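You operate a simulated robot arm through the tools that you are given. There is no shell and no other tool. Be economical: measure what you need, move in short steps, check, and stop when the job is done.

You run a simulated robot arm. Do the job below in one go: nothing can be reset, and whatever is moved stays where it is left.

Task
Press the failed block's insert again and run the gauge over it.
Fine: it sits in the gauge; draw the gauge slide back first; in the press: slide fully in, start, wait for the green lamp, slide out; the knob is already set, leave it; back in the gauge run the gauge slide over it and back; the gauge lamp ends green.

Only the result counts: the job must be done as asked and must still hold three seconds after the hand-in. Knocking over, shifting, dropping, spilling or breaking anything else fails it.

Robot
A 7-joint arm with a two-finger parallel gripper, fixed in place. Base frame: the origin is at the foot of the arm, x ahead of it, y to its left, z up; the work surface is at about z = 0. Readings come in mm, degrees, newtons and seconds.
With the tool pointing down near the work surface it reaches from about 220 to 580 mm from the base axis. Its first joint turns from -66.0 to 66.0 degrees. Payload 2.5 kg.
Tool frame: the origin (TCP) lies between the finger pads and is the grasp point; the fingertips stand 23 mm ahead of it; z points along the fingers, y is the line along which they close. Largest opening 94 mm; finger width 38, thickness 10; the body of the gripper, 54 by 96 mm, starts 39 mm behind the TCP.
Orientation is that of the tool frame in the base frame, as a unit quaternion [x, y, z, w]. With the fingers straight down and closing along the base's y, the tool's x points along the base's -x, its y along +y and its z along -z.

Tools
- The arm moves only by the tool move_arm. Its argument "increments" is a list of rows, each a list of 3 entries, a list of its own where there are three numbers: the shift along the tool's x, y, z in units of 30 mm (1.0 is 30 mm), then the turn, a rotation vector about the tool's x, y, z in units of 6 degrees (1.0 is 6 degrees), then the gripper command, from -1 (shut) to 1 (fully open), values between in proportion. In form: [[[dx, dy, dz], [ax, ay, az], fingers], ...]. A call has 1 to 8 rows; each row shifts and turns the commanded pose from where the row before left it, along the tool's axes as they then stand. A call with a number of a shift or a turn outside -1 to 1 is refused whole. Rows are played at 5 a second. More than 50 mm and 8.6 degrees between two rows, or a gripper value outside its range, and nothing of the call is played. A pose out of reach is approached as far as the arm can. The call stops where the force on the tool passes 70 N (or 10 N more than at its start, if that is more) or the arm is blocked; 0.2 s more then pass. The fingers move at their own pace (about 108 mm/s each) and stop on an object; they squeeze with about 28 N. The grip force told is the motor's: it shows also when the fingers shut on nothing. Time passes only in rows, and 0.2 s behind the last, so rows that do not move let the fingers close. It gives the time, the measured TCP pose, the force on the tool (base axes), the opening and the grip force at its end, in the units of the frame above (readings bear some noise), with the torque about the TCP (base axes, N m) and any sound that the robot's microphone picked up.
- Cameras (640 x 400 px; columns grow to the right, rows downward): "scene" is fixed at [76.4, -387.9, 559.7]; the picture's right is [1.00, -0.02, 0.00], its down [-0.01, -0.61, -0.79] and it looks along [0.01, 0.79, -0.61] (base axes); focal length 241 px, centre (320, 200). "wrist" rides on the gripper at [86, 16, -75] in the tool frame; the picture's right is [-0.18, 0.98, 0.00], its down [-0.58, -0.11, -0.81] and it looks along [-0.79, -0.15, 0.59] (tool axes); focal length 243 px, centre (320, 200).
- capture(camera): a new picture of that camera. The clock stands still meanwhile.
- probe_pixels(camera, pixels): there is no depth. For up to 12 entries [column, row, z] of the newest picture of that camera ("zoom" is the newest enlarged one), the place [x, y] in the base frame at which the ray of that pixel passes the height z, good to about 3 mm, but the place of the scene camera against the robot may be out by one fixed shift of up to 25 mm in any direction. The clock stands still meanwhile.
- zoom(camera, box): a new picture of the part [left, top, right, bottom] of that camera's present view, enlarged. The clock stands still meanwhile.
- finish_job(): hands the job in; it is judged then, once.

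Work in short steps. Measure before you move; look again where a grasp or a placing could have gone wrong, and mend it. You have 80 turns and 54 pictures in all, those below and enlarged ones among them. Open the gripper and draw the arm clear of the work before you hand the job in, unless the task says otherwise; then end with one line.

The tools are called after ">>>" by a JSON object that holds its "method" and its "body". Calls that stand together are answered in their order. move_arm: Moves the arm, as the interface text tells. Its arguments: {"type":"object","properties":{"increments":{"type":"array","items":{"type":"array"}}},"required":["increments"]} The other tools are called the same way: capture (camera) takes a picture; probe_pixels (camera, pixels) gives the place at which the rays of pixels pass given heights; zoom (camera, box) takes an enlarged picture of a part of a camera's view; finish_job () hands the job in.

At the start:

```text
t: 0.0
tool_pos: [289.7, 273.6, 365.7]
orientation: [0.0, 1.0, 0.0, 0.0]
contact_force: [0.2, 0.1, -0.4]
moment: [0.02, -0.02, 0.0]
width: 94.1
grasp_force: 0.0
```

scene: 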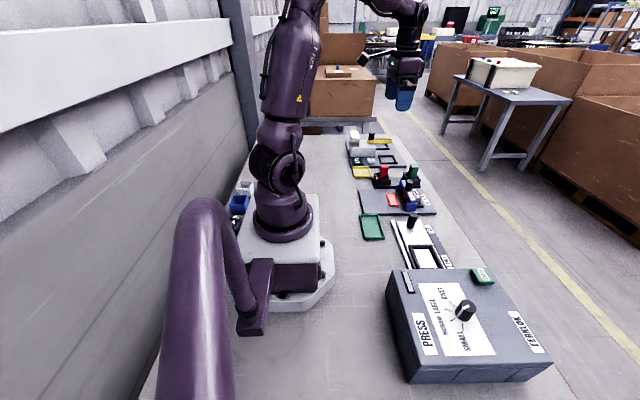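
wrist: 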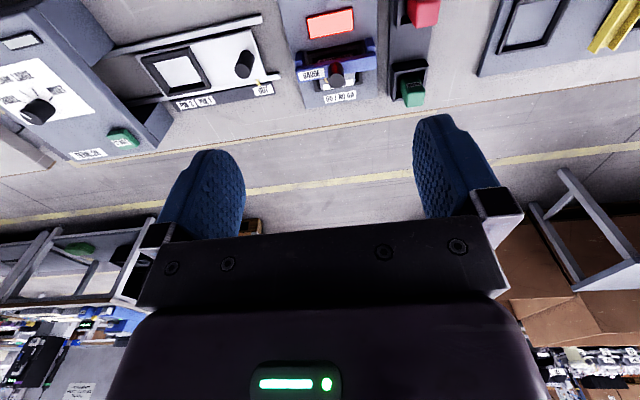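

I begin with enlarged views of the gauge and the press area to identify parts.

>>> {"method": "zoom", "body": {"camera": "scene", "box": [330, 120, 490, 220]}}

>>> {"method": "zoom", "body": {"camera": "scene", "box": [370, 200, 570, 390]}}

>>> {"method": "zoom", "body": {"camera": "wrist", "box": [0, 0, 640, 200]}}

```text
4.00 times, centred on (410, 170) of scene
```

zoom: 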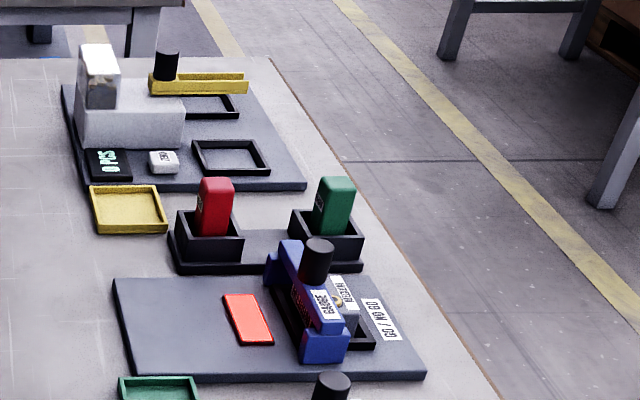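

```text
2.11 times, centred on (470, 295) of scene
```

zoom: 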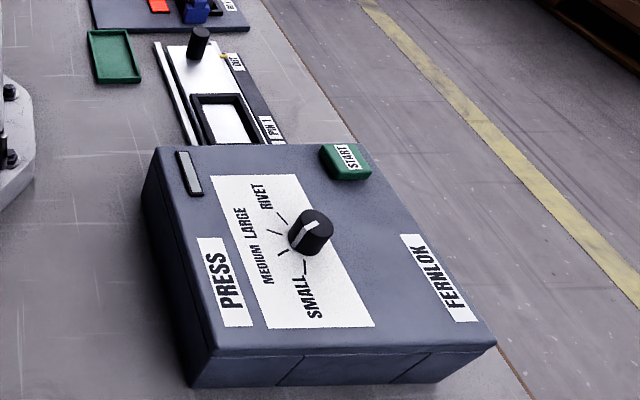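

```text
1.00 times, centred on (320, 100) of wrist
```

zoom: 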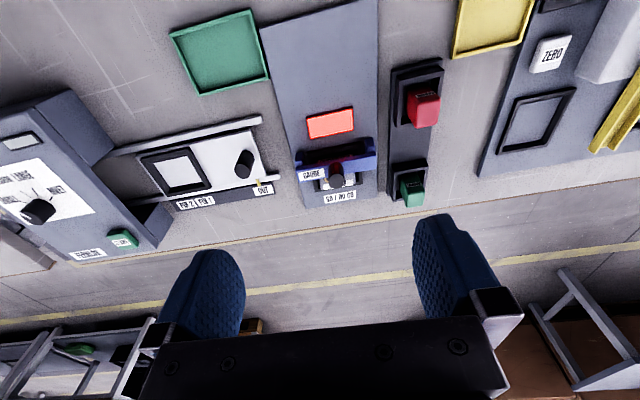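

The gauge (blue bridge slide, red lamp) lies about mid-table and the press slide with the black peg is drawn out. I probe key points in the newest enlarged wrist picture.

>>> {"method": "probe_pixels", "body": {"camera": "zoom", "pixels": [[336, 172, 60], [336, 185, 20], [330, 123, 10], [300, 175, 30], [374, 160, 30], [245, 160, 40], [180, 173, 10], [123, 238, 90], [38, 210, 90], [264, 188, 5], [155, 155, 10], [205, 183, 10]]}}

>>> {"method": "zoom", "body": {"camera": "wrist", "box": [260, 0, 420, 110]}}

>>> {"method": "zoom", "body": {"camera": "wrist", "box": [100, 0, 300, 130]}}

```text
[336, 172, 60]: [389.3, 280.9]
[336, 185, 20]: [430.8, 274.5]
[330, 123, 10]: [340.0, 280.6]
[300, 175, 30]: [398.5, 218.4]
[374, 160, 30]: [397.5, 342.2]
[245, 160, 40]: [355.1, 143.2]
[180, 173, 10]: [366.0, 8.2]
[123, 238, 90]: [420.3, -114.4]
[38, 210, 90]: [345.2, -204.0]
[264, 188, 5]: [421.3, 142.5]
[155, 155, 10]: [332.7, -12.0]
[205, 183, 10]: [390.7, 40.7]
```

```text
3.64 times, centred on (340, 55) of wrist
```

zoom: 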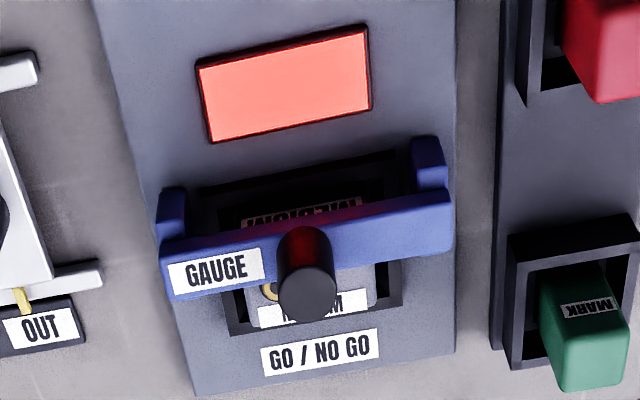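

```text
3.08 times, centred on (200, 65) of wrist
```

zoom: 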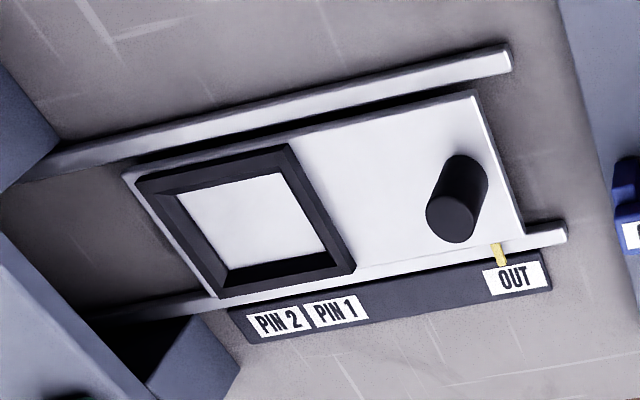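

The gauge slide straddles the block and the press slide has PIN 1/PIN 2/OUT marks. I lower and draw back a bit for a closer wrist view of the gauge.

>>> {"method": "move_arm", "body": {"increments": [[[0.3, 0, 1], [0, 0, 0], 1], [[0.3, 0, 1], [0, 0, 0], 1], [[0.3, 0, 1], [0, 0, 0], 1], [[0.3, 0, 1], [0, 0, 0], 1], [[0.3, 0, 1], [0, 0, 0], 1]]}}

>>> {"method": "capture", "body": {"camera": "wrist"}}

```text
t: 1.2
tool_pos: [244.7, 273.7, 215.8]
orientation: [-0.001, 1.0, 0.0, 0.0]
contact_force: [0.0, -1.0, -0.2]
moment: [0.0, 0.0, 0.0]
width: 94.0
grasp_force: 0.0
```

```text
46 pictures are left
```

wrist: 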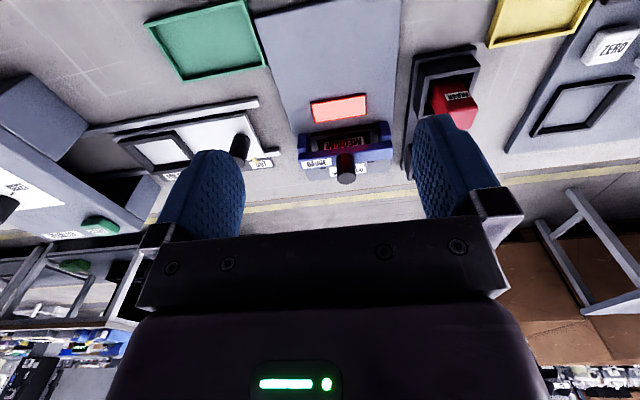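

>>> {"method": "zoom", "body": {"camera": "wrist", "box": [270, 80, 430, 200]}}

```text
3.33 times, centred on (350, 140) of wrist
```

zoom: 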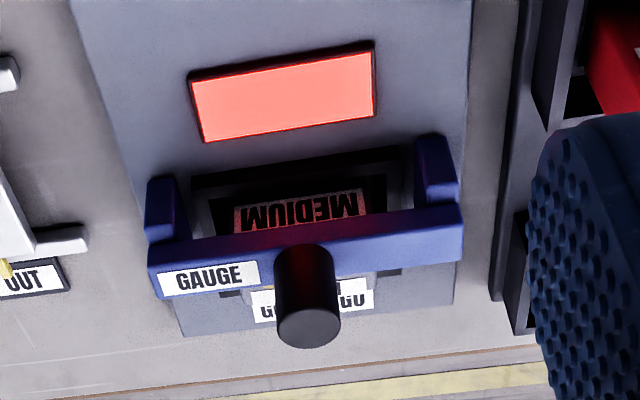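

>>> {"method": "probe_pixels", "body": {"camera": "zoom", "pixels": [[165, 178, 10], [430, 138, 10], [165, 178, 20], [308, 328, 80], [308, 328, 60], [300, 255, 45], [300, 205, 30], [205, 285, 10], [400, 265, 10], [195, 185, 10], [405, 150, 10], [290, 92, 10]]}}

>>> {"method": "zoom", "body": {"camera": "scene", "box": [380, 170, 450, 220]}}

```text
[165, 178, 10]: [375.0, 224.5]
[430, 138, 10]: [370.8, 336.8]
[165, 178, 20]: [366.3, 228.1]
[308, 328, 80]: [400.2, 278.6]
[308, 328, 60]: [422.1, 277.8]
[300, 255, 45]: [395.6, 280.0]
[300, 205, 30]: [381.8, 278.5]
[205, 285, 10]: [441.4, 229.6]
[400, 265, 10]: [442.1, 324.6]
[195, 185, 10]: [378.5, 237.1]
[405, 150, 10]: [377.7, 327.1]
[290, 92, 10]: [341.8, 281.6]
```

```text
8.00 times, centred on (415, 195) of scene
```

zoom: 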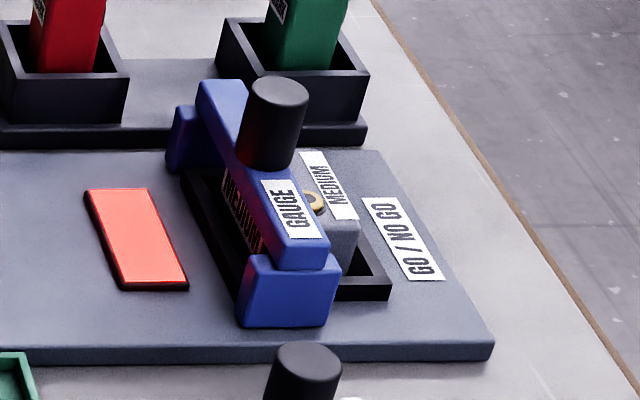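

Triangulating the two wrist views gives the gauge knob top near (386, 279.5, 90). I move over it with open fingers, then check.

>>> {"method": "move_arm", "body": {"increments": [[[-1, 0.04, 0.4], [0, 0, 0], 1], [[-1, 0.04, 0.4], [0, 0, 0], 1], [[-1, 0.04, 0.4], [0, 0, 0], 1], [[-1, 0.04, 0.4], [0, 0, 0], 1], [[-0.74, 0.04, 0.4], [0, 0, 0], 1]]}}

>>> {"method": "capture", "body": {"camera": "wrist"}}

>>> {"method": "zoom", "body": {"camera": "scene", "box": [360, 140, 460, 220]}}

```text
t: 2.4
tool_pos: [386.1, 279.3, 156.0]
orientation: [0.0, 1.0, 0.0, 0.0]
contact_force: [0.8, -0.3, 0.5]
moment: [0.0, 0.05, 0.01]
width: 93.7
grasp_force: 0.0
```

```text
43 pictures are left
```

wrist: 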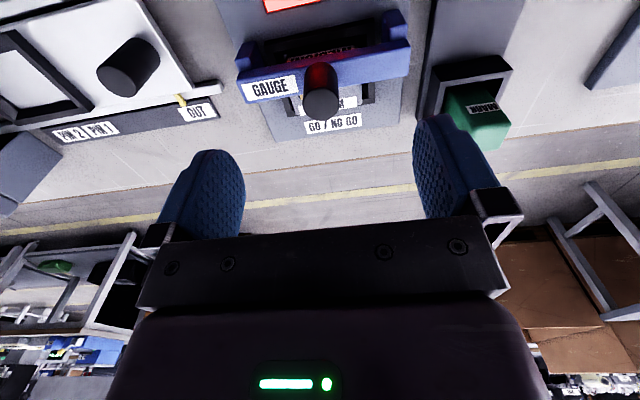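

```text
5.00 times, centred on (410, 180) of scene
```

zoom: 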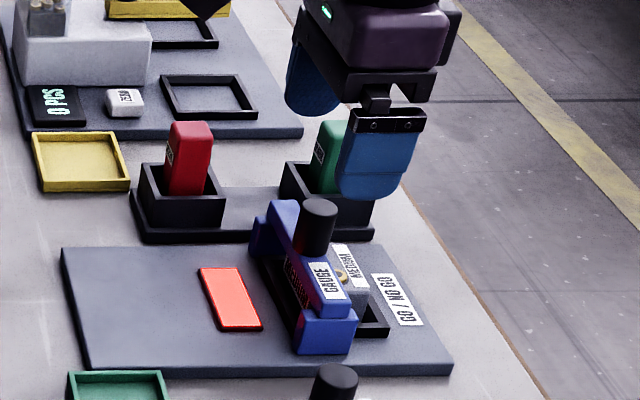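

Refined knob estimate: (392, 279, top ~85). I go down with fingers open to TCP z≈84 and close.

>>> {"method": "move_arm", "body": {"increments": [[[-0.2, 0, 0.8], [0, 0, 0], 1], [[0, 0, 0.8], [0, 0, 0], 1], [[0, 0, 0.8], [0, 0, 0], 1], [[0, 0, 0], [0, 0, 0], -1], [[0, 0, 0], [0, 0, 0], -1], [[0, 0, 0], [0, 0, 0], -1]]}}

>>> {"method": "zoom", "body": {"camera": "scene", "box": [360, 140, 460, 220]}}

```text
t: 3.8
tool_pos: [392.3, 280.4, 85.9]
orientation: [-0.001, 1.0, 0.002, -0.001]
contact_force: [0.6, 9.2, -6.7]
moment: [-0.53, -0.78, -0.06]
width: 23.4
grasp_force: 45.0
```

```text
5.00 times, centred on (410, 180) of scene
```

zoom: 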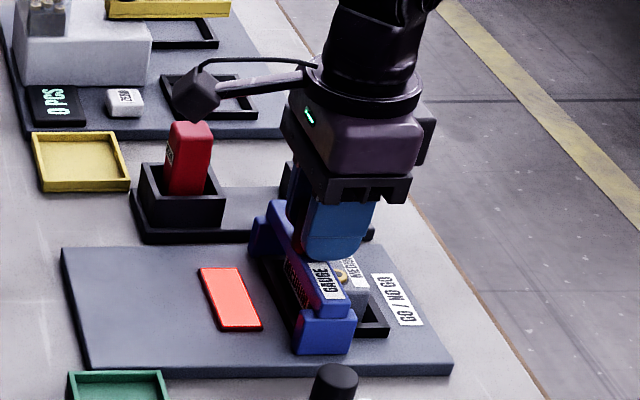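

The knob is held (23.4 mm). I pull gently toward -x to see which way the slide goes.

>>> {"method": "move_arm", "body": {"increments": [[[0.3, 0, 0], [0, 0, 0], -1], [[0.3, 0, 0], [0, 0, 0], -1]]}}

```text
t: 4.4
tool_pos: [375.8, 279.4, 85.7]
orientation: [0.001, 1.0, 0.001, 0.0]
contact_force: [0.9, -0.5, 5.3]
moment: [0.67, 0.54, 0.37]
width: 23.6
grasp_force: 44.2
```

It slides freely toward -x. I continue.

>>> {"method": "move_arm", "body": {"increments": [[[0.4, 0, 0], [0, 0, 0], -1], [[0.4, 0, 0], [0, 0, 0], -1], [[0.4, 0, 0], [0, 0, 0], -1], [[0.4, 0, 0], [0, 0, 0], -1]]}}

>>> {"method": "zoom", "body": {"camera": "scene", "box": [360, 140, 460, 220]}}

```text
t: 5.4
tool_pos: [328.3, 279.3, 84.5]
orientation: [0.0, 1.0, 0.002, 0.003]
contact_force: [1.1, -1.4, 37.8]
moment: [-0.65, 0.24, -0.06]
width: 23.4
grasp_force: 45.0
```

```text
5.00 times, centred on (410, 180) of scene
```

zoom: 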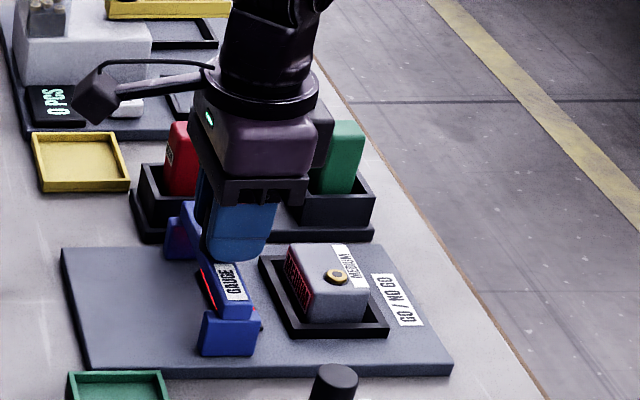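

The block is uncovered now. I draw the slide further back to make room for gripper and wrist camera.

>>> {"method": "move_arm", "body": {"increments": [[[0.3, 0, -0.03], [0, 0, 0], -1], [[0.3, 0, 0], [0, 0, 0], -1]]}}

```text
t: 6.0
tool_pos: [308.2, 280.5, 84.6]
orientation: [0.0, 1.0, 0.0, 0.0]
contact_force: [1.7, 3.1, 18.2]
moment: [-0.49, -0.87, 0.16]
width: 23.5
grasp_force: 45.0
```

>>> {"method": "move_arm", "body": {"increments": [[[0.3, 0, -0.03], [0, 0, 0], -1], [[0.3, 0, 0], [0, 0, 0], -1], [[0.3, 0, 0], [0, 0, 0], -1]]}}

>>> {"method": "zoom", "body": {"camera": "scene", "box": [360, 140, 460, 220]}}

```text
t: 6.8
tool_pos: [280.3, 279.2, 84.3]
orientation: [0.0, 1.0, -0.001, -0.001]
contact_force: [2.5, 9.5, -17.2]
moment: [0.79, -0.02, 0.03]
width: 23.4
grasp_force: 45.3
```

```text
5.00 times, centred on (410, 180) of scene
```

zoom: 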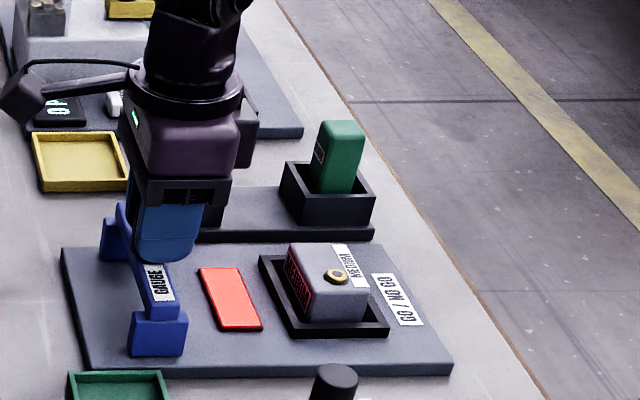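

The slide is well back (knob at x≈280). I release and rise, then view the block.

>>> {"method": "move_arm", "body": {"increments": [[[0, 0, 0], [0, 0, 0], 1], [[0, 0, 0], [0, 0, 0], 1], [[0, 0, -1], [0, 0, 0], 1], [[-0.5, 0, -1], [0, 0, 0], 1], [[-0.5, 0, -0.6], [0, 0, 0], 1]]}}

>>> {"method": "zoom", "body": {"camera": "wrist", "box": [240, 0, 440, 120]}}

```text
t: 8.0
tool_pos: [311.5, 279.0, 163.9]
orientation: [-0.001, 1.0, -0.001, 0.0]
contact_force: [0.2, -0.8, -0.1]
moment: [-0.02, 0.0, -0.01]
width: 94.0
grasp_force: 0.1
```

```text
3.20 times, centred on (340, 60) of wrist
```

zoom: 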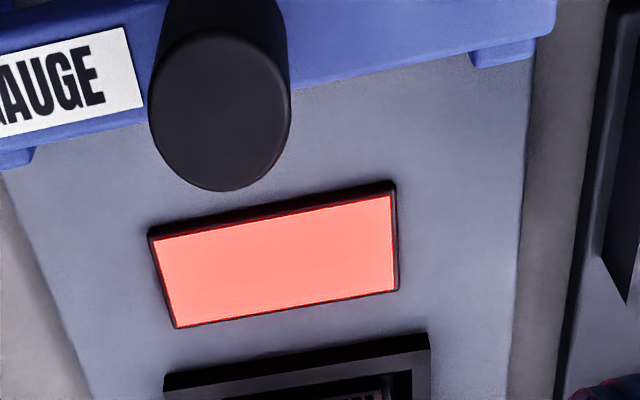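

>>> {"method": "zoom", "body": {"camera": "wrist", "box": [240, 90, 440, 215]}}

```text
3.20 times, centred on (340, 152) of wrist
```

zoom: 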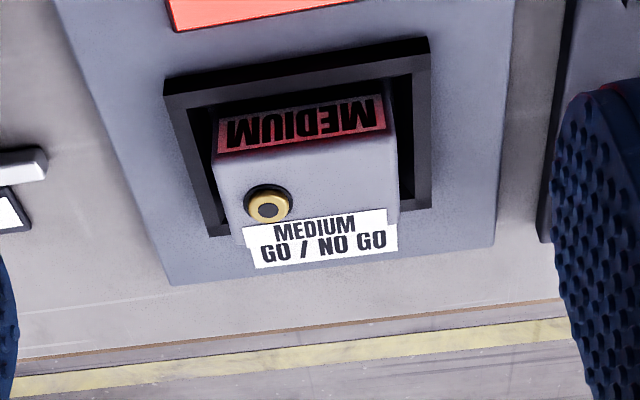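

>>> {"method": "probe_pixels", "body": {"camera": "zoom", "pixels": [[217, 160, 45], [395, 130, 45], [240, 245, 45], [398, 220, 45], [268, 206, 45], [165, 85, 10], [428, 45, 10], [207, 235, 10], [430, 207, 10], [217, 160, 55], [395, 130, 55]]}}

>>> {"method": "zoom", "body": {"camera": "scene", "box": [395, 175, 445, 215]}}

```text
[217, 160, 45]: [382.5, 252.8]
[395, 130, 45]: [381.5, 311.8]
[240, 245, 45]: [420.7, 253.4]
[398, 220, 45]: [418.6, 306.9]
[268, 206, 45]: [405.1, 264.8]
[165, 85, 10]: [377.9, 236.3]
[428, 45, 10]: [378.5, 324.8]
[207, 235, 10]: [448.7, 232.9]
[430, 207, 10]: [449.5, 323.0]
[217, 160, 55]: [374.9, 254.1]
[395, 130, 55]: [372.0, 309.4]
```

```text
10.00 times, centred on (420, 195) of scene
```

zoom: 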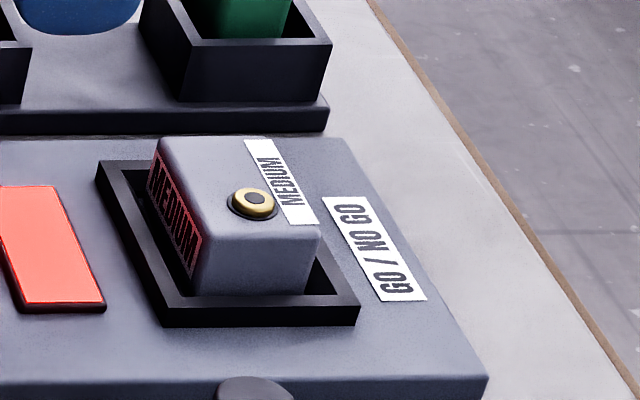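

Block ≈57 mm (y) × 40 mm (x), centre about (406, 281), top ~40. I position over it and lower to tips just above the frame.

>>> {"method": "move_arm", "body": {"increments": [[[-0.9, 0.02, 0], [0, 0, 0], 1], [[-0.9, 0.02, 0], [0, 0, 0], 1], [[-0.9, 0.02, 0], [0, 0, 0], 1], [[-0.47, 0, 0.6], [0, 0, 0], 1], [[0, 0, 0.8], [0, 0, 0], 1], [[0, 0, 0.8], [0, 0, 0], 1], [[0, 0, 0.8], [0, 0, 0], 1]]}}

>>> {"method": "zoom", "body": {"camera": "scene", "box": [380, 150, 450, 220]}}

>>> {"method": "capture", "body": {"camera": "wrist"}}

```text
t: 9.6
tool_pos: [405.8, 282.3, 73.9]
orientation: [0.001, 1.0, 0.002, -0.001]
contact_force: [0.2, 0.7, -0.9]
moment: [0.01, -0.03, -0.01]
width: 93.9
grasp_force: 0.1
```

```text
5.71 times, centred on (415, 185) of scene
```

zoom: 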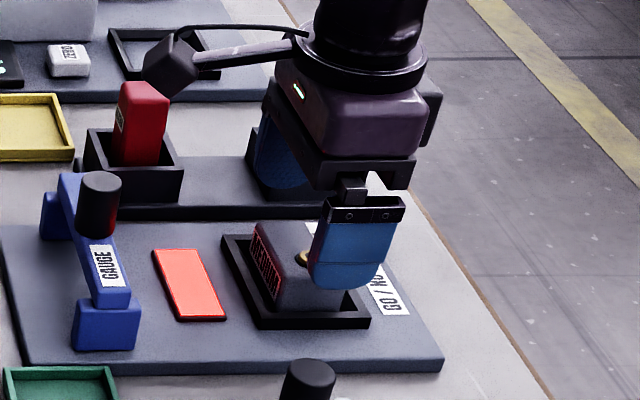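

```text
34 pictures are left
```

wrist: 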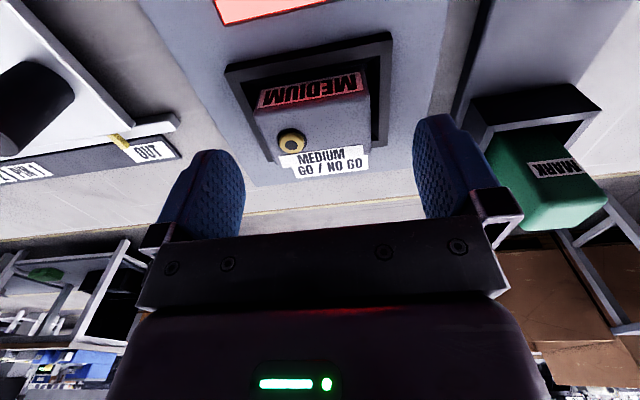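

Triangulation: block top z≈39, front edge x≈385, mid y≈282. I narrow to ~75 mm to keep off the green pen, lower to TCP z≈44 and grip.

>>> {"method": "move_arm", "body": {"increments": [[[0, 0, 0], [0, 0, 0], 0.6], [[0, 0, 0.5], [0, 0, 0], 0.6], [[0, 0, 0.5], [0, 0, 0], 0.6], [[0, 0, 0], [0, 0, 0], -1], [[0, 0, 0], [0, 0, 0], -1]]}}

```text
t: 10.8
tool_pos: [406.7, 281.8, 44.4]
orientation: [0.0, 1.0, 0.001, 0.0]
contact_force: [0.2, -0.3, 0.1]
moment: [-0.06, 0.03, 0.03]
width: 59.4
grasp_force: 27.9
```

Gripped at 59.4 mm. Lift straight up and look.

>>> {"method": "move_arm", "body": {"increments": [[[0, 0, -0.4], [0, 0, 0], -1], [[0, 0, -0.8], [0, 0, 0], -1], [[0, 0, -0.8], [0, 0, 0], -1], [[0, 0, -0.8], [0, 0, 0], -1], [[0, 0, -0.8], [0, 0, 0], -1]]}}

>>> {"method": "capture", "body": {"camera": "wrist"}}

>>> {"method": "zoom", "body": {"camera": "scene", "box": [360, 130, 460, 230]}}

```text
t: 12.0
tool_pos: [406.0, 281.2, 151.5]
orientation: [0.0, 1.0, 0.001, 0.0]
contact_force: [-0.1, 0.6, -1.2]
moment: [-0.01, 0.03, 0.02]
width: 59.5
grasp_force: 28.0
```

```text
33 pictures are left
```

wrist: 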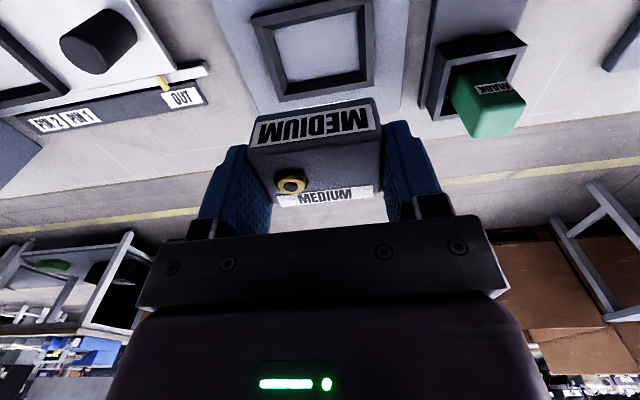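

```text
4.00 times, centred on (410, 180) of scene
```

zoom: 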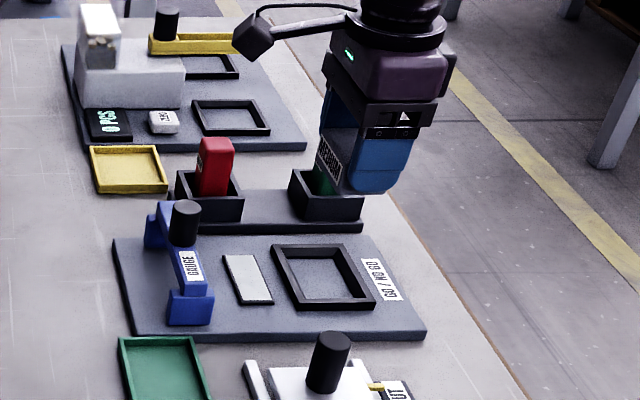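

The block is held level, the gauge nest is empty (center pixel ~(312,50) as reference). I carry it over toward the press slide nest at about (366, 10).

>>> {"method": "move_arm", "body": {"increments": [[[0.2, -1, 0], [0, 0, 0], -1], [[0.2, -1, 0], [0, 0, 0], -1], [[0.2, -1, 0], [0, 0, 0], -1], [[0.2, -1, 0], [0, 0, 0], -1], [[0.2, -1, 0], [0, 0, 0], -1], [[0.2, -1, 0], [0, 0, 0], -1], [[0.1, -1, 0], [0, 0, 0], -1], [[0, -1, 0], [0, 0, 0], -1]]}}

>>> {"method": "capture", "body": {"camera": "wrist"}}

```text
t: 13.8
tool_pos: [368.2, 41.2, 151.6]
orientation: [0.0, 1.0, 0.0, 0.0]
contact_force: [-0.3, -0.2, 0.2]
moment: [-0.01, 0.0, 0.05]
width: 59.7
grasp_force: 28.1
```

```text
31 pictures are left
```

wrist: 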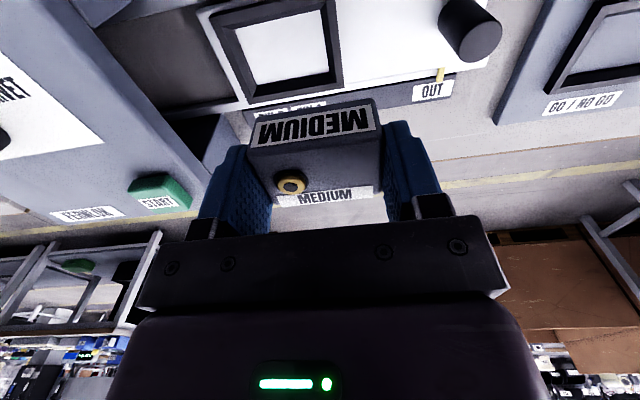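

The tray frame is ~30 px left of where the gauge nest appeared. I shift -27 mm in y and +3 in x and compare again.

>>> {"method": "move_arm", "body": {"increments": [[[-0.1, -0.45, 0], [0, 0, 0], -1], [[0, -0.45, 0], [0, 0, 0], -1]]}}

>>> {"method": "zoom", "body": {"camera": "wrist", "box": [220, -20, 420, 105]}}

>>> {"method": "zoom", "body": {"camera": "scene", "box": [370, 190, 470, 290]}}

```text
t: 14.4
tool_pos: [371.3, 15.4, 151.3]
orientation: [-0.001, 1.0, 0.0, 0.0]
contact_force: [0.7, -0.2, -1.0]
moment: [0.02, -0.02, 0.0]
width: 59.4
grasp_force: 27.8
```

```text
refused: -20 is not a number from 0 to 400
```

```text
4.00 times, centred on (420, 240) of scene
```

zoom: 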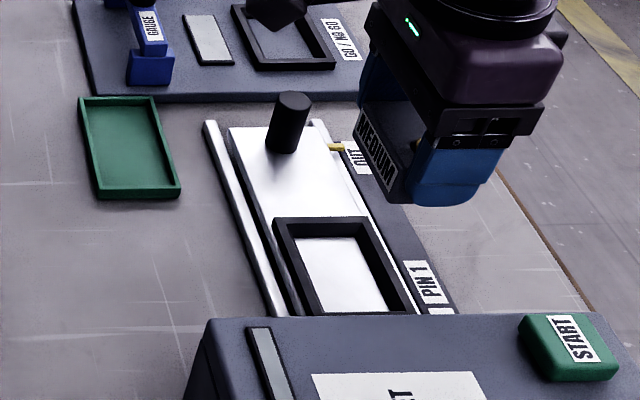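

>>> {"method": "zoom", "body": {"camera": "wrist", "box": [230, 0, 430, 125]}}

```text
3.20 times, centred on (330, 62) of wrist
```

zoom: 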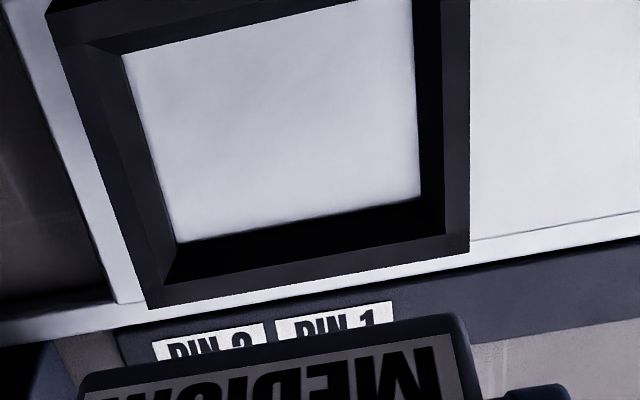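

>>> {"method": "probe_pixels", "body": {"camera": "zoom", "pixels": [[122, 55, 8], [412, 2, 8], [178, 243, 8], [420, 195, 8], [48, 15, 20], [468, -25, 20], [150, 308, 20], [468, 250, 20], [178, 243, 14], [122, 55, 14]]}}

```text
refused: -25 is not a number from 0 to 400
```

>>> {"method": "probe_pixels", "body": {"camera": "zoom", "pixels": [[122, 55, 8], [412, 2, 8], [178, 243, 8], [420, 195, 8], [48, 15, 20], [470, 10, 20], [150, 308, 20], [468, 250, 20], [178, 243, 14], [122, 55, 14]]}}

```text
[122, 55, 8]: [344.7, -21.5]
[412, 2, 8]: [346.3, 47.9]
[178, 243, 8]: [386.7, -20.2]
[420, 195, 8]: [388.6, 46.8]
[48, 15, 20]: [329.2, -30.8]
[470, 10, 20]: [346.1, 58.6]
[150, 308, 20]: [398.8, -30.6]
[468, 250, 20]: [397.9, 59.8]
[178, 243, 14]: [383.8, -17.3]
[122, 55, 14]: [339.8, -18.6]
```

Tray nest centre works out at about (363.5, 14.5), frame top z≈22. I move over it and lower to TCP z≈72, then check.

>>> {"method": "move_arm", "body": {"increments": [[[0.26, -0.03, 0], [0, 0, 0], -1], [[0, 0, 0.8], [0, 0, 0], -1], [[0, 0, 0.8], [0, 0, 0], -1], [[0, 0, 0.8], [0, 0, 0], -1], [[0, 0, 0.2], [0, 0, 0], -1]]}}

>>> {"method": "capture", "body": {"camera": "wrist"}}

>>> {"method": "zoom", "body": {"camera": "scene", "box": [380, 210, 460, 280]}}

```text
t: 15.6
tool_pos: [364.6, 11.7, 74.2]
orientation: [0.001, 1.0, 0.0, -0.001]
contact_force: [0.1, -0.7, -1.7]
moment: [0.01, 0.0, 0.02]
width: 59.7
grasp_force: 28.3
```

```text
28 pictures are left
```

wrist: 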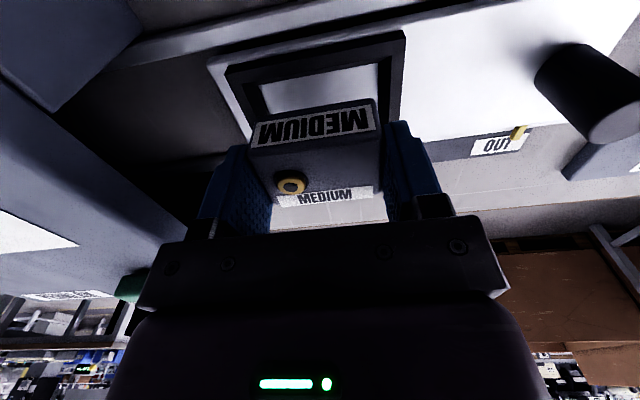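

```text
5.71 times, centred on (420, 245) of scene
```

zoom: 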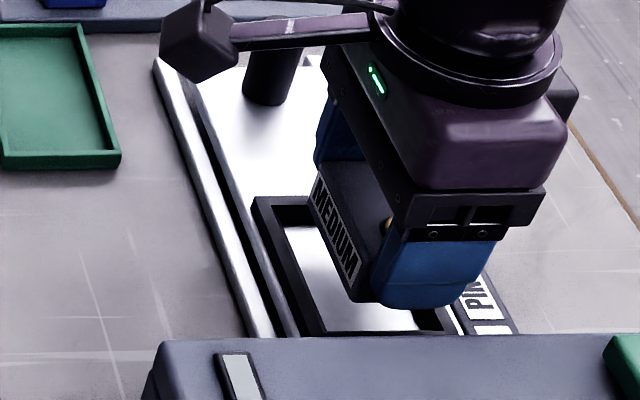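

The nest appears a few px right of the gauge reference, so I shift +3 mm y, −2 mm x and lower carefully.

>>> {"method": "move_arm", "body": {"increments": [[[0.06, 0.1, 0.2], [0, 0, 0], -1], [[0, 0, 0.2], [0, 0, 0], -1], [[0, 0, 0.2], [0, 0, 0], -1]]}}

>>> {"method": "capture", "body": {"camera": "wrist"}}

```text
t: 16.4
tool_pos: [362.3, 16.2, 56.2]
orientation: [0.0, 1.0, 0.001, 0.0]
contact_force: [0.4, -0.4, -0.4]
moment: [0.02, -0.01, -0.01]
width: 59.3
grasp_force: 28.3
```

```text
26 pictures are left
```

wrist: 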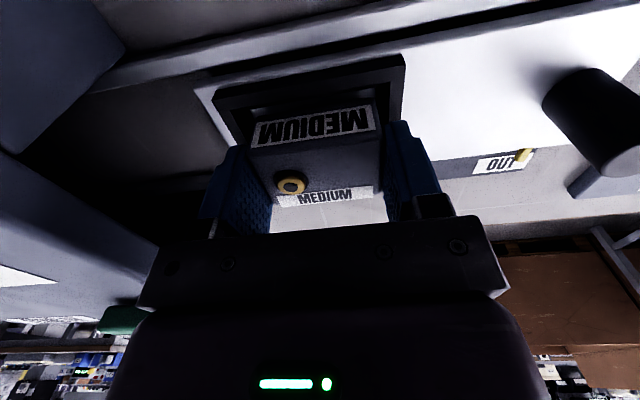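

Block is entering the nest, roughly centred. Lower in small steps until contact.

>>> {"method": "move_arm", "body": {"increments": [[[0, 0, 0.13], [0, 0, 0], -1], [[0, 0, 0.1], [0, 0, 0], -1]]}}

```text
t: 17.0
tool_pos: [360.5, 16.0, 52.0]
orientation: [0.0, 1.0, 0.001, 0.0]
contact_force: [-21.3, -0.4, 68.4]
moment: [-0.1, 0.62, 0.0]
width: 59.5
grasp_force: 27.8
```

Contact at z≈52 with a −x push, so the far wall's chamfer may be touching. I look closely.

>>> {"method": "zoom", "body": {"camera": "scene", "box": [390, 220, 460, 280]}}

>>> {"method": "zoom", "body": {"camera": "wrist", "box": [190, 20, 430, 200]}}

```text
6.67 times, centred on (425, 250) of scene
```

zoom: 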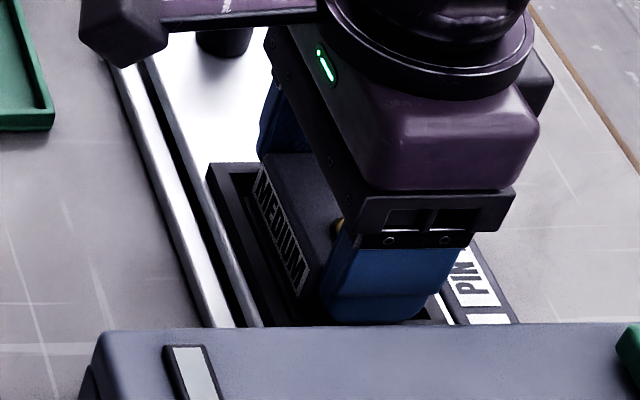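

```text
2.22 times, centred on (310, 110) of wrist
```

zoom: 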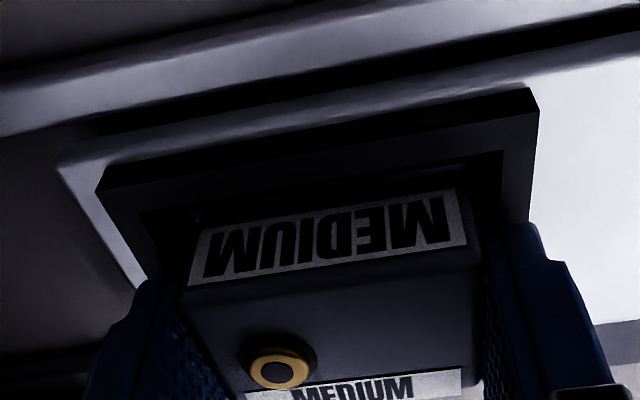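

There's a gap on the near side; I raise slightly, shift −x 4 mm and lower again.

>>> {"method": "move_arm", "body": {"increments": [[[0, 0, -0.15], [0, 0, 0], -1], [[0.2, 0, 0], [0, 0, 0], -1], [[0, 0, 0.12], [0, 0, 0], -1], [[0, 0, 0.1], [0, 0, 0], -1]]}}

```text
t: 18.0
tool_pos: [359.0, 16.7, 51.6]
orientation: [0.001, 1.0, 0.0, 0.006]
contact_force: [3.8, -2.3, 75.7]
moment: [-0.19, 1.32, 0.06]
width: 59.4
grasp_force: 27.2
```

No sideways force now; it seems to sit on the floor. I relieve the press force and open partly, then look.

>>> {"method": "move_arm", "body": {"increments": [[[0, 0, -0.08], [0, 0, 0], -1], [[0, 0, 0], [0, 0, 0], 0.5], [[0, 0, 0], [0, 0, 0], 0.5]]}}

>>> {"method": "zoom", "body": {"camera": "wrist", "box": [190, 20, 430, 200]}}

```text
t: 18.8
tool_pos: [358.5, 16.4, 52.0]
orientation: [0.0, 1.0, 0.0, 0.006]
contact_force: [16.6, -0.3, 33.8]
moment: [-0.21, 0.19, 0.05]
width: 60.4
grasp_force: 0.1
```

```text
2.22 times, centred on (310, 110) of wrist
```

zoom: 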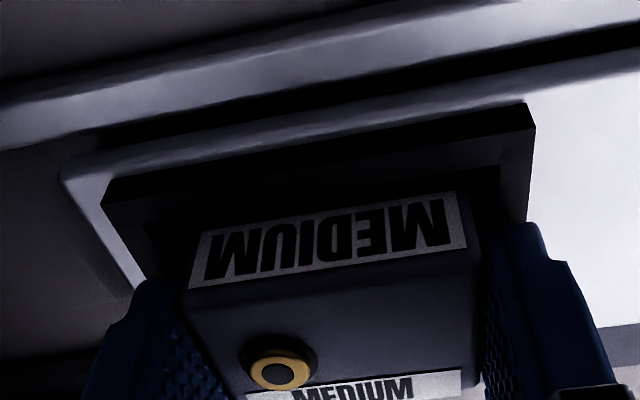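

The opening reads only 60.4 with 34 N upward, so the fingertips may rest on the frame's funnel. I raise slightly with fingers released.

>>> {"method": "move_arm", "body": {"increments": [[[0, 0, -0.1], [0, 0, 0], 0.5], [[0, 0, -0.1], [0, 0, 0], 0.5]]}}

>>> {"method": "zoom", "body": {"camera": "wrist", "box": [190, 20, 430, 200]}}

```text
t: 19.4
tool_pos: [353.2, 15.6, 53.7]
orientation: [0.001, 1.0, -0.001, -0.005]
contact_force: [0.1, 0.3, 0.2]
moment: [-0.03, 0.01, 0.0]
width: 70.8
grasp_force: 0.1
```

```text
2.22 times, centred on (310, 110) of wrist
```

zoom: 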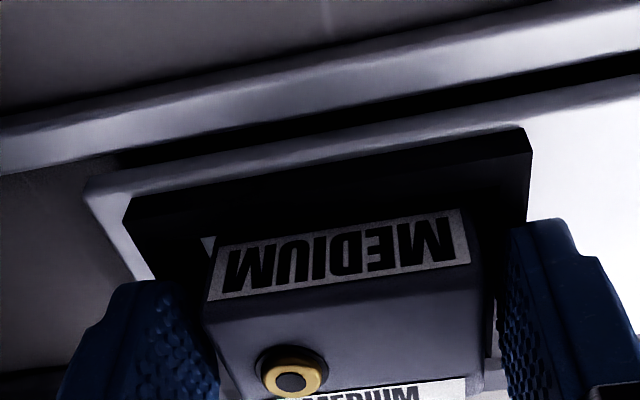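

Block released. I go up clear to inspect seating.

>>> {"method": "move_arm", "body": {"increments": [[[0, 0, -0.6], [0, 0, 0], 0.6], [[0, 0, -0.9], [0, 0, 0], 0.6], [[0, 0, -0.9], [0, 0, 0], 0.6], [[1, 0, -0.9], [0, 0, 0], 0.6]]}}

>>> {"method": "zoom", "body": {"camera": "scene", "box": [390, 220, 460, 280]}}

>>> {"method": "zoom", "body": {"camera": "wrist", "box": [240, 40, 440, 165]}}

```text
t: 20.4
tool_pos: [325.1, 17.2, 153.8]
orientation: [0.0, 1.0, 0.0, -0.001]
contact_force: [0.2, -0.2, -0.8]
moment: [0.02, -0.02, -0.01]
width: 75.3
grasp_force: 0.0
```

```text
6.67 times, centred on (425, 250) of scene
```

zoom: 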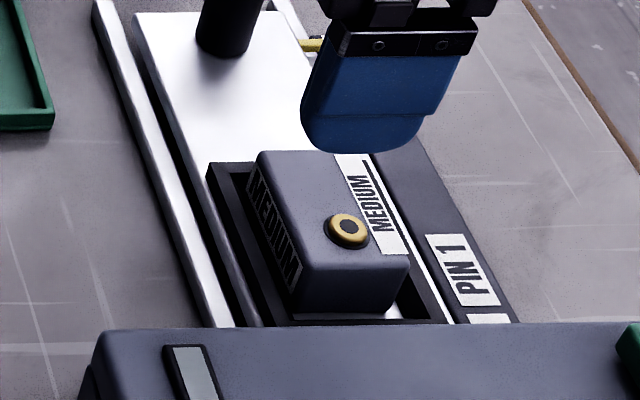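

```text
3.20 times, centred on (340, 102) of wrist
```

zoom: 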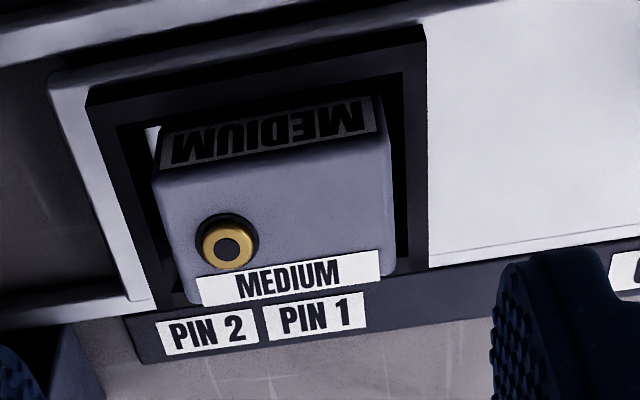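

The block sits flat and centred in the nest. Next the slide knob, estimated at (359, 140), top z≈63; I move above it and check.

>>> {"method": "move_arm", "body": {"increments": [[[-0.3, 1, 0], [0, 0, 0], 0.6], [[-0.3, 1, 0], [0, 0, 0], 0.6], [[-0.3, 1, 0.3], [0, 0, 0], 0.6], [[-0.23, 1, 0.4], [0, 0, 0], 0.6], [[0, 0.08, 0.7], [0, 0, 0], 0.6], [[0, 0, 0.3], [0, 0, 0], 0.6]]}}

>>> {"method": "capture", "body": {"camera": "wrist"}}

```text
t: 21.8
tool_pos: [357.6, 141.3, 102.7]
orientation: [0.0, 1.0, -0.001, -0.001]
contact_force: [0.4, -0.7, 0.0]
moment: [-0.01, 0.01, -0.03]
width: 75.3
grasp_force: 0.0
```

```text
19 pictures are left
```

wrist: 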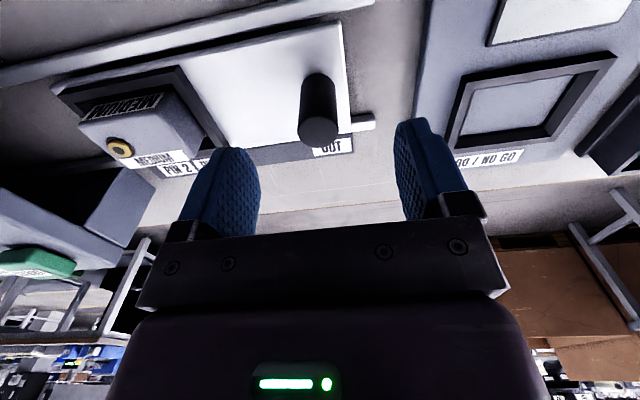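

Knob confirmed at ≈(358, 140). Lower to TCP z≈67 and grip.

>>> {"method": "move_arm", "body": {"increments": [[[0, -0.03, 0.6], [0, 0, 0], 0.6], [[0, 0, 0.6], [0, 0, 0], 0.6], [[0, 0, 0], [0, 0, 0], -1], [[0, 0, 0], [0, 0, 0], -1], [[0, 0, 0], [0, 0, 0], -1]]}}

```text
t: 23.0
tool_pos: [359.1, 138.7, 66.0]
orientation: [0.0, 1.0, 0.0, 0.0]
contact_force: [1.4, 2.7, -6.0]
moment: [-0.33, -0.18, 0.01]
width: 23.6
grasp_force: 45.1
```

Knob held. I push the slide in toward −y, stepwise.

>>> {"method": "move_arm", "body": {"increments": [[[0, -0.4, 0], [0, 0, 0], -1], [[0, -0.4, 0], [0, 0, 0], -1], [[0, -0.4, 0], [0, 0, 0], -1], [[0, -0.4, 0], [0, 0, 0], -1], [[0, -0.4, 0], [0, 0, 0], -1]]}}

```text
t: 24.2
tool_pos: [357.9, 78.2, 66.3]
orientation: [0.001, 1.0, 0.0, 0.001]
contact_force: [11.6, 1.8, -32.4]
moment: [0.48, -0.07, -0.01]
width: 23.7
grasp_force: 45.1
```

>>> {"method": "move_arm", "body": {"increments": [[[0, -0.35, 0], [0, 0, 0], -1], [[0, -0.35, 0], [0, 0, 0], -1], [[0, -0.3, 0], [0, 0, 0], -1]]}}

>>> {"method": "zoom", "body": {"camera": "scene", "box": [380, 200, 480, 300]}}

```text
t: 25.0
tool_pos: [359.8, 48.7, 67.3]
orientation: [0.0, 1.0, 0.0, 0.0]
contact_force: [11.8, 1.6, -22.4]
moment: [0.45, 0.82, -0.01]
width: 23.5
grasp_force: 45.5
```

```text
4.00 times, centred on (430, 250) of scene
```

zoom: 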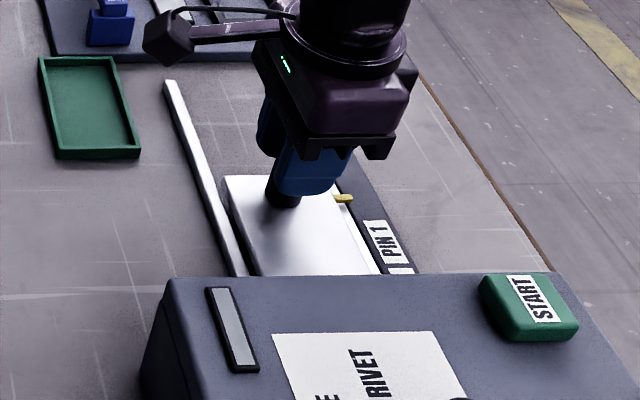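

Pointer is nearing PIN 1; I continue inward until it stops.

>>> {"method": "move_arm", "body": {"increments": [[[0, -0.25, 0], [0, 0, 0], -1], [[0, -0.25, 0], [0, 0, 0], -1], [[0, -0.25, 0], [0, 0, 0], -1], [[0, -0.25, 0], [0, 0, 0], -1]]}}

```text
t: 26.0
tool_pos: [358.3, 19.2, 66.2]
orientation: [0.0, 1.0, 0.0, 0.0]
contact_force: [4.4, 3.8, -3.4]
moment: [-0.41, 1.35, -0.12]
width: 23.5
grasp_force: 45.5
```

>>> {"method": "move_arm", "body": {"increments": [[[0, -0.15, 0], [0, 0, 0], -1], [[0, -0.15, 0], [0, 0, 0], -1]]}}

>>> {"method": "zoom", "body": {"camera": "scene", "box": [380, 200, 480, 300]}}

```text
t: 26.6
tool_pos: [359.2, 9.3, 66.1]
orientation: [0.0, 1.0, 0.0, 0.001]
contact_force: [-2.6, 0.6, 4.2]
moment: [0.42, 0.43, 0.04]
width: 23.7
grasp_force: 45.3
```

```text
4.00 times, centred on (430, 250) of scene
```

zoom: 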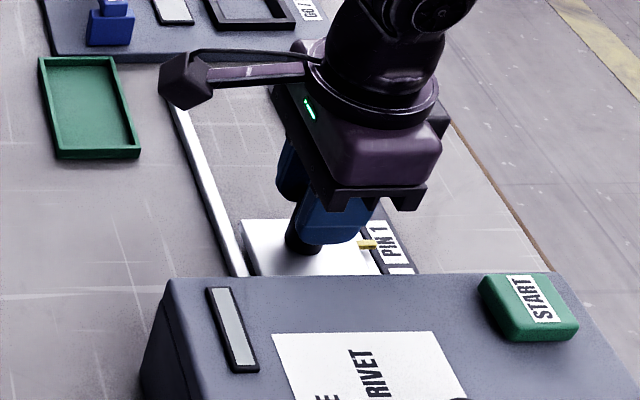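

Pointer is at PIN 1; the task says fully in, so I push on gently toward the PIN 2 end.

>>> {"method": "move_arm", "body": {"increments": [[[0, -0.15, 0], [0, 0, 0], -1], [[0, -0.15, 0], [0, 0, 0], -1], [[0, -0.15, 0], [0, 0, 0], -1]]}}

```text
t: 27.4
tool_pos: [359.1, -4.4, 66.4]
orientation: [0.0, 1.0, 0.0, 0.0]
contact_force: [-8.0, 0.0, 7.5]
moment: [0.44, -1.22, -0.01]
width: 23.7
grasp_force: 45.1
```

>>> {"method": "move_arm", "body": {"increments": [[[0, -0.15, 0], [0, 0, 0], -1], [[0, -0.15, 0], [0, 0, 0], -1], [[0, -0.15, 0], [0, 0, 0], -1]]}}

>>> {"method": "zoom", "body": {"camera": "scene", "box": [380, 200, 480, 300]}}

```text
t: 28.2
tool_pos: [358.9, -18.9, 66.6]
orientation: [0.001, 1.0, 0.0, -0.001]
contact_force: [-7.3, -1.5, 19.0]
moment: [0.43, 1.17, 0.04]
width: 23.5
grasp_force: 45.2
```

```text
4.00 times, centred on (430, 250) of scene
```

zoom: 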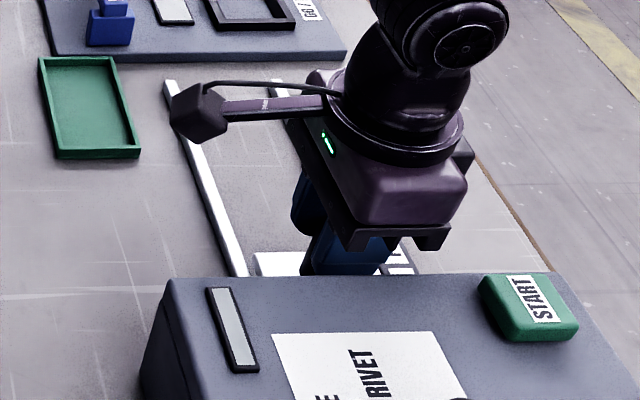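

Still free; the housing front is further (~y −95). Continue gently.

>>> {"method": "move_arm", "body": {"increments": [[[0, -0.15, 0], [0, 0, 0], -1], [[0, -0.15, 0], [0, 0, 0], -1], [[0, -0.15, 0], [0, 0, 0], -1]]}}

```text
t: 29.0
tool_pos: [358.7, -19.5, 66.2]
orientation: [-0.009, 1.0, 0.007, -0.001]
contact_force: [-16.3, 54.6, 20.0]
moment: [0.11, -0.7, 0.13]
width: 23.9
grasp_force: 45.2
```

The slide hit its end stop (54 N at y≈−19): fully in. I release, rise and look.

>>> {"method": "move_arm", "body": {"increments": [[[0, 0.2, 0], [0, 0, 0], -1], [[0, 0.1, 0], [0, 0, 0], 0.2], [[0, 0, 0], [0, 0, 0], 0.2], [[0, 0, -0.8], [0, 0, 0], 0.2], [[0, 0, -0.8], [0, 0, 0], 0.2], [[0, 0, -0.8], [0, 0, 0], 0.2], [[0.6, 0, -0.6], [0, 0, 0], 0.2]]}}

>>> {"method": "capture", "body": {"camera": "wrist"}}

```text
t: 30.6
tool_pos: [341.2, -23.0, 157.4]
orientation: [0.0, 1.0, -0.001, 0.001]
contact_force: [0.1, -1.1, -0.1]
moment: [0.0, -0.01, 0.01]
width: 56.6
grasp_force: 0.0
```

```text
15 pictures are left
```

wrist: 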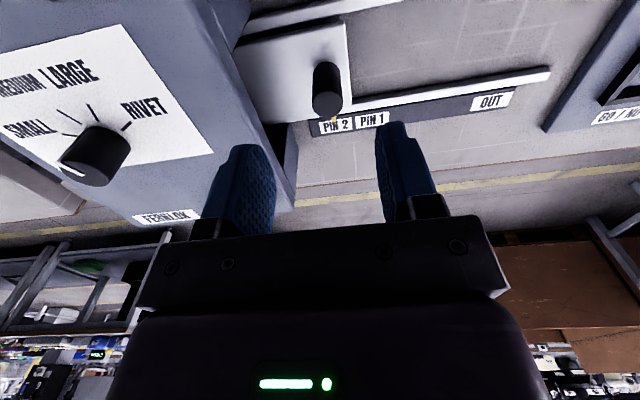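

The pointer stands at PIN 2 (fully in). Next I go above START, estimated (419, −109, ~95), with closed fingers.

>>> {"method": "move_arm", "body": {"increments": [[[-0.87, -0.97, 0], [0, 0, 0], -1], [[-0.87, -0.97, 0], [0, 0, 0], -1], [[-0.87, -0.96, 0], [0, 0, 0], -1], [[0, 0, 0.2], [0, 0, 0], -1]]}}

>>> {"method": "capture", "body": {"camera": "wrist"}}

>>> {"method": "zoom", "body": {"camera": "scene", "box": [400, 220, 520, 310]}}

```text
t: 31.6
tool_pos: [420.8, -110.5, 153.5]
orientation: [0.0, 1.0, 0.0, 0.0]
contact_force: [0.3, 0.5, 0.7]
moment: [-0.01, -0.01, -0.03]
width: 0.0
grasp_force: 27.8
```

```text
14 pictures are left
```

wrist: 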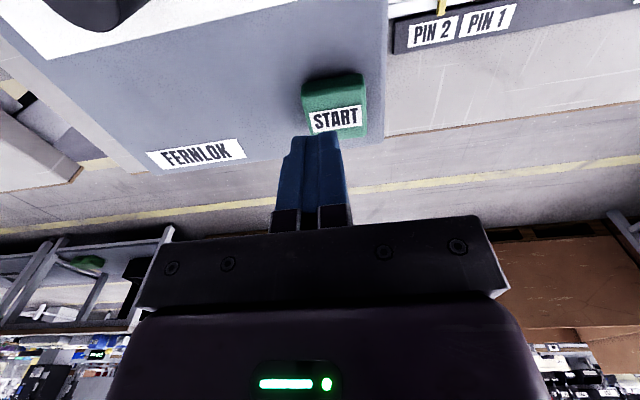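

```text
4.44 times, centred on (460, 265) of scene
```

zoom: 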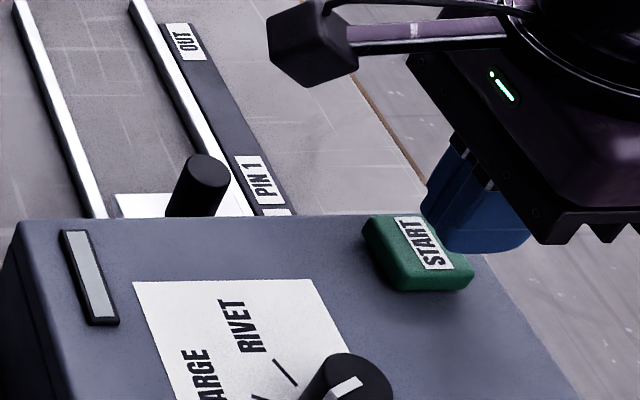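

The button centre is about (419, −101). I shift +8 mm y and press down in small steps.

>>> {"method": "move_arm", "body": {"increments": [[[0, 0.28, 0.4], [0, 0, 0], -1], [[0, 0, 0.35], [0, 0, 0], -1], [[0, 0, 0.15], [0, 0, 0], -1], [[0, 0, 0.1], [0, 0, 0], -1], [[0, 0, 0.1], [0, 0, 0], -1], [[0, 0, 0.1], [0, 0, 0], -1], [[0, 0, 0.1], [0, 0, 0], -1]]}}

```text
t: 33.0
tool_pos: [422.2, -102.2, 128.7]
orientation: [-0.001, 1.0, -0.002, 0.005]
contact_force: [-29.4, 8.0, 99.7]
moment: [0.23, 2.65, -0.15]
width: 0.1
grasp_force: 27.8
heard: click
stopped in row 7: the force on the tool passed its limit (the readings are from after the stop); the commanded pose is now the measured one
```

Pressed with a "click" heard. I rise clear and check the lamp on the press top.

>>> {"method": "move_arm", "body": {"increments": [[[0, 0, -0.4], [0, 0, 0], -1], [[0, 0, -0.8], [0, 0, 0], -1], [[0, 0.5, 0], [0, 0, 0], -1], [[0, 0.5, 0], [0, 0, 0], -1]]}}

>>> {"method": "zoom", "body": {"camera": "scene", "box": [380, 240, 500, 330]}}

```text
t: 34.0
tool_pos: [418.1, -71.7, 154.9]
orientation: [0.0, 1.0, 0.001, 0.001]
contact_force: [0.3, 0.6, 0.3]
moment: [0.0, -0.01, -0.02]
width: 0.0
grasp_force: 27.7
```

```text
4.44 times, centred on (440, 285) of scene
```

zoom: 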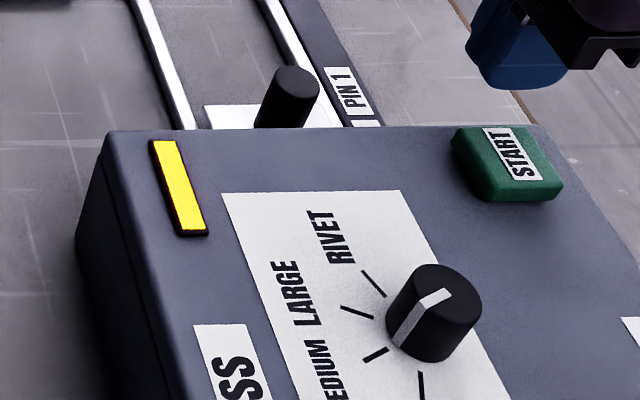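

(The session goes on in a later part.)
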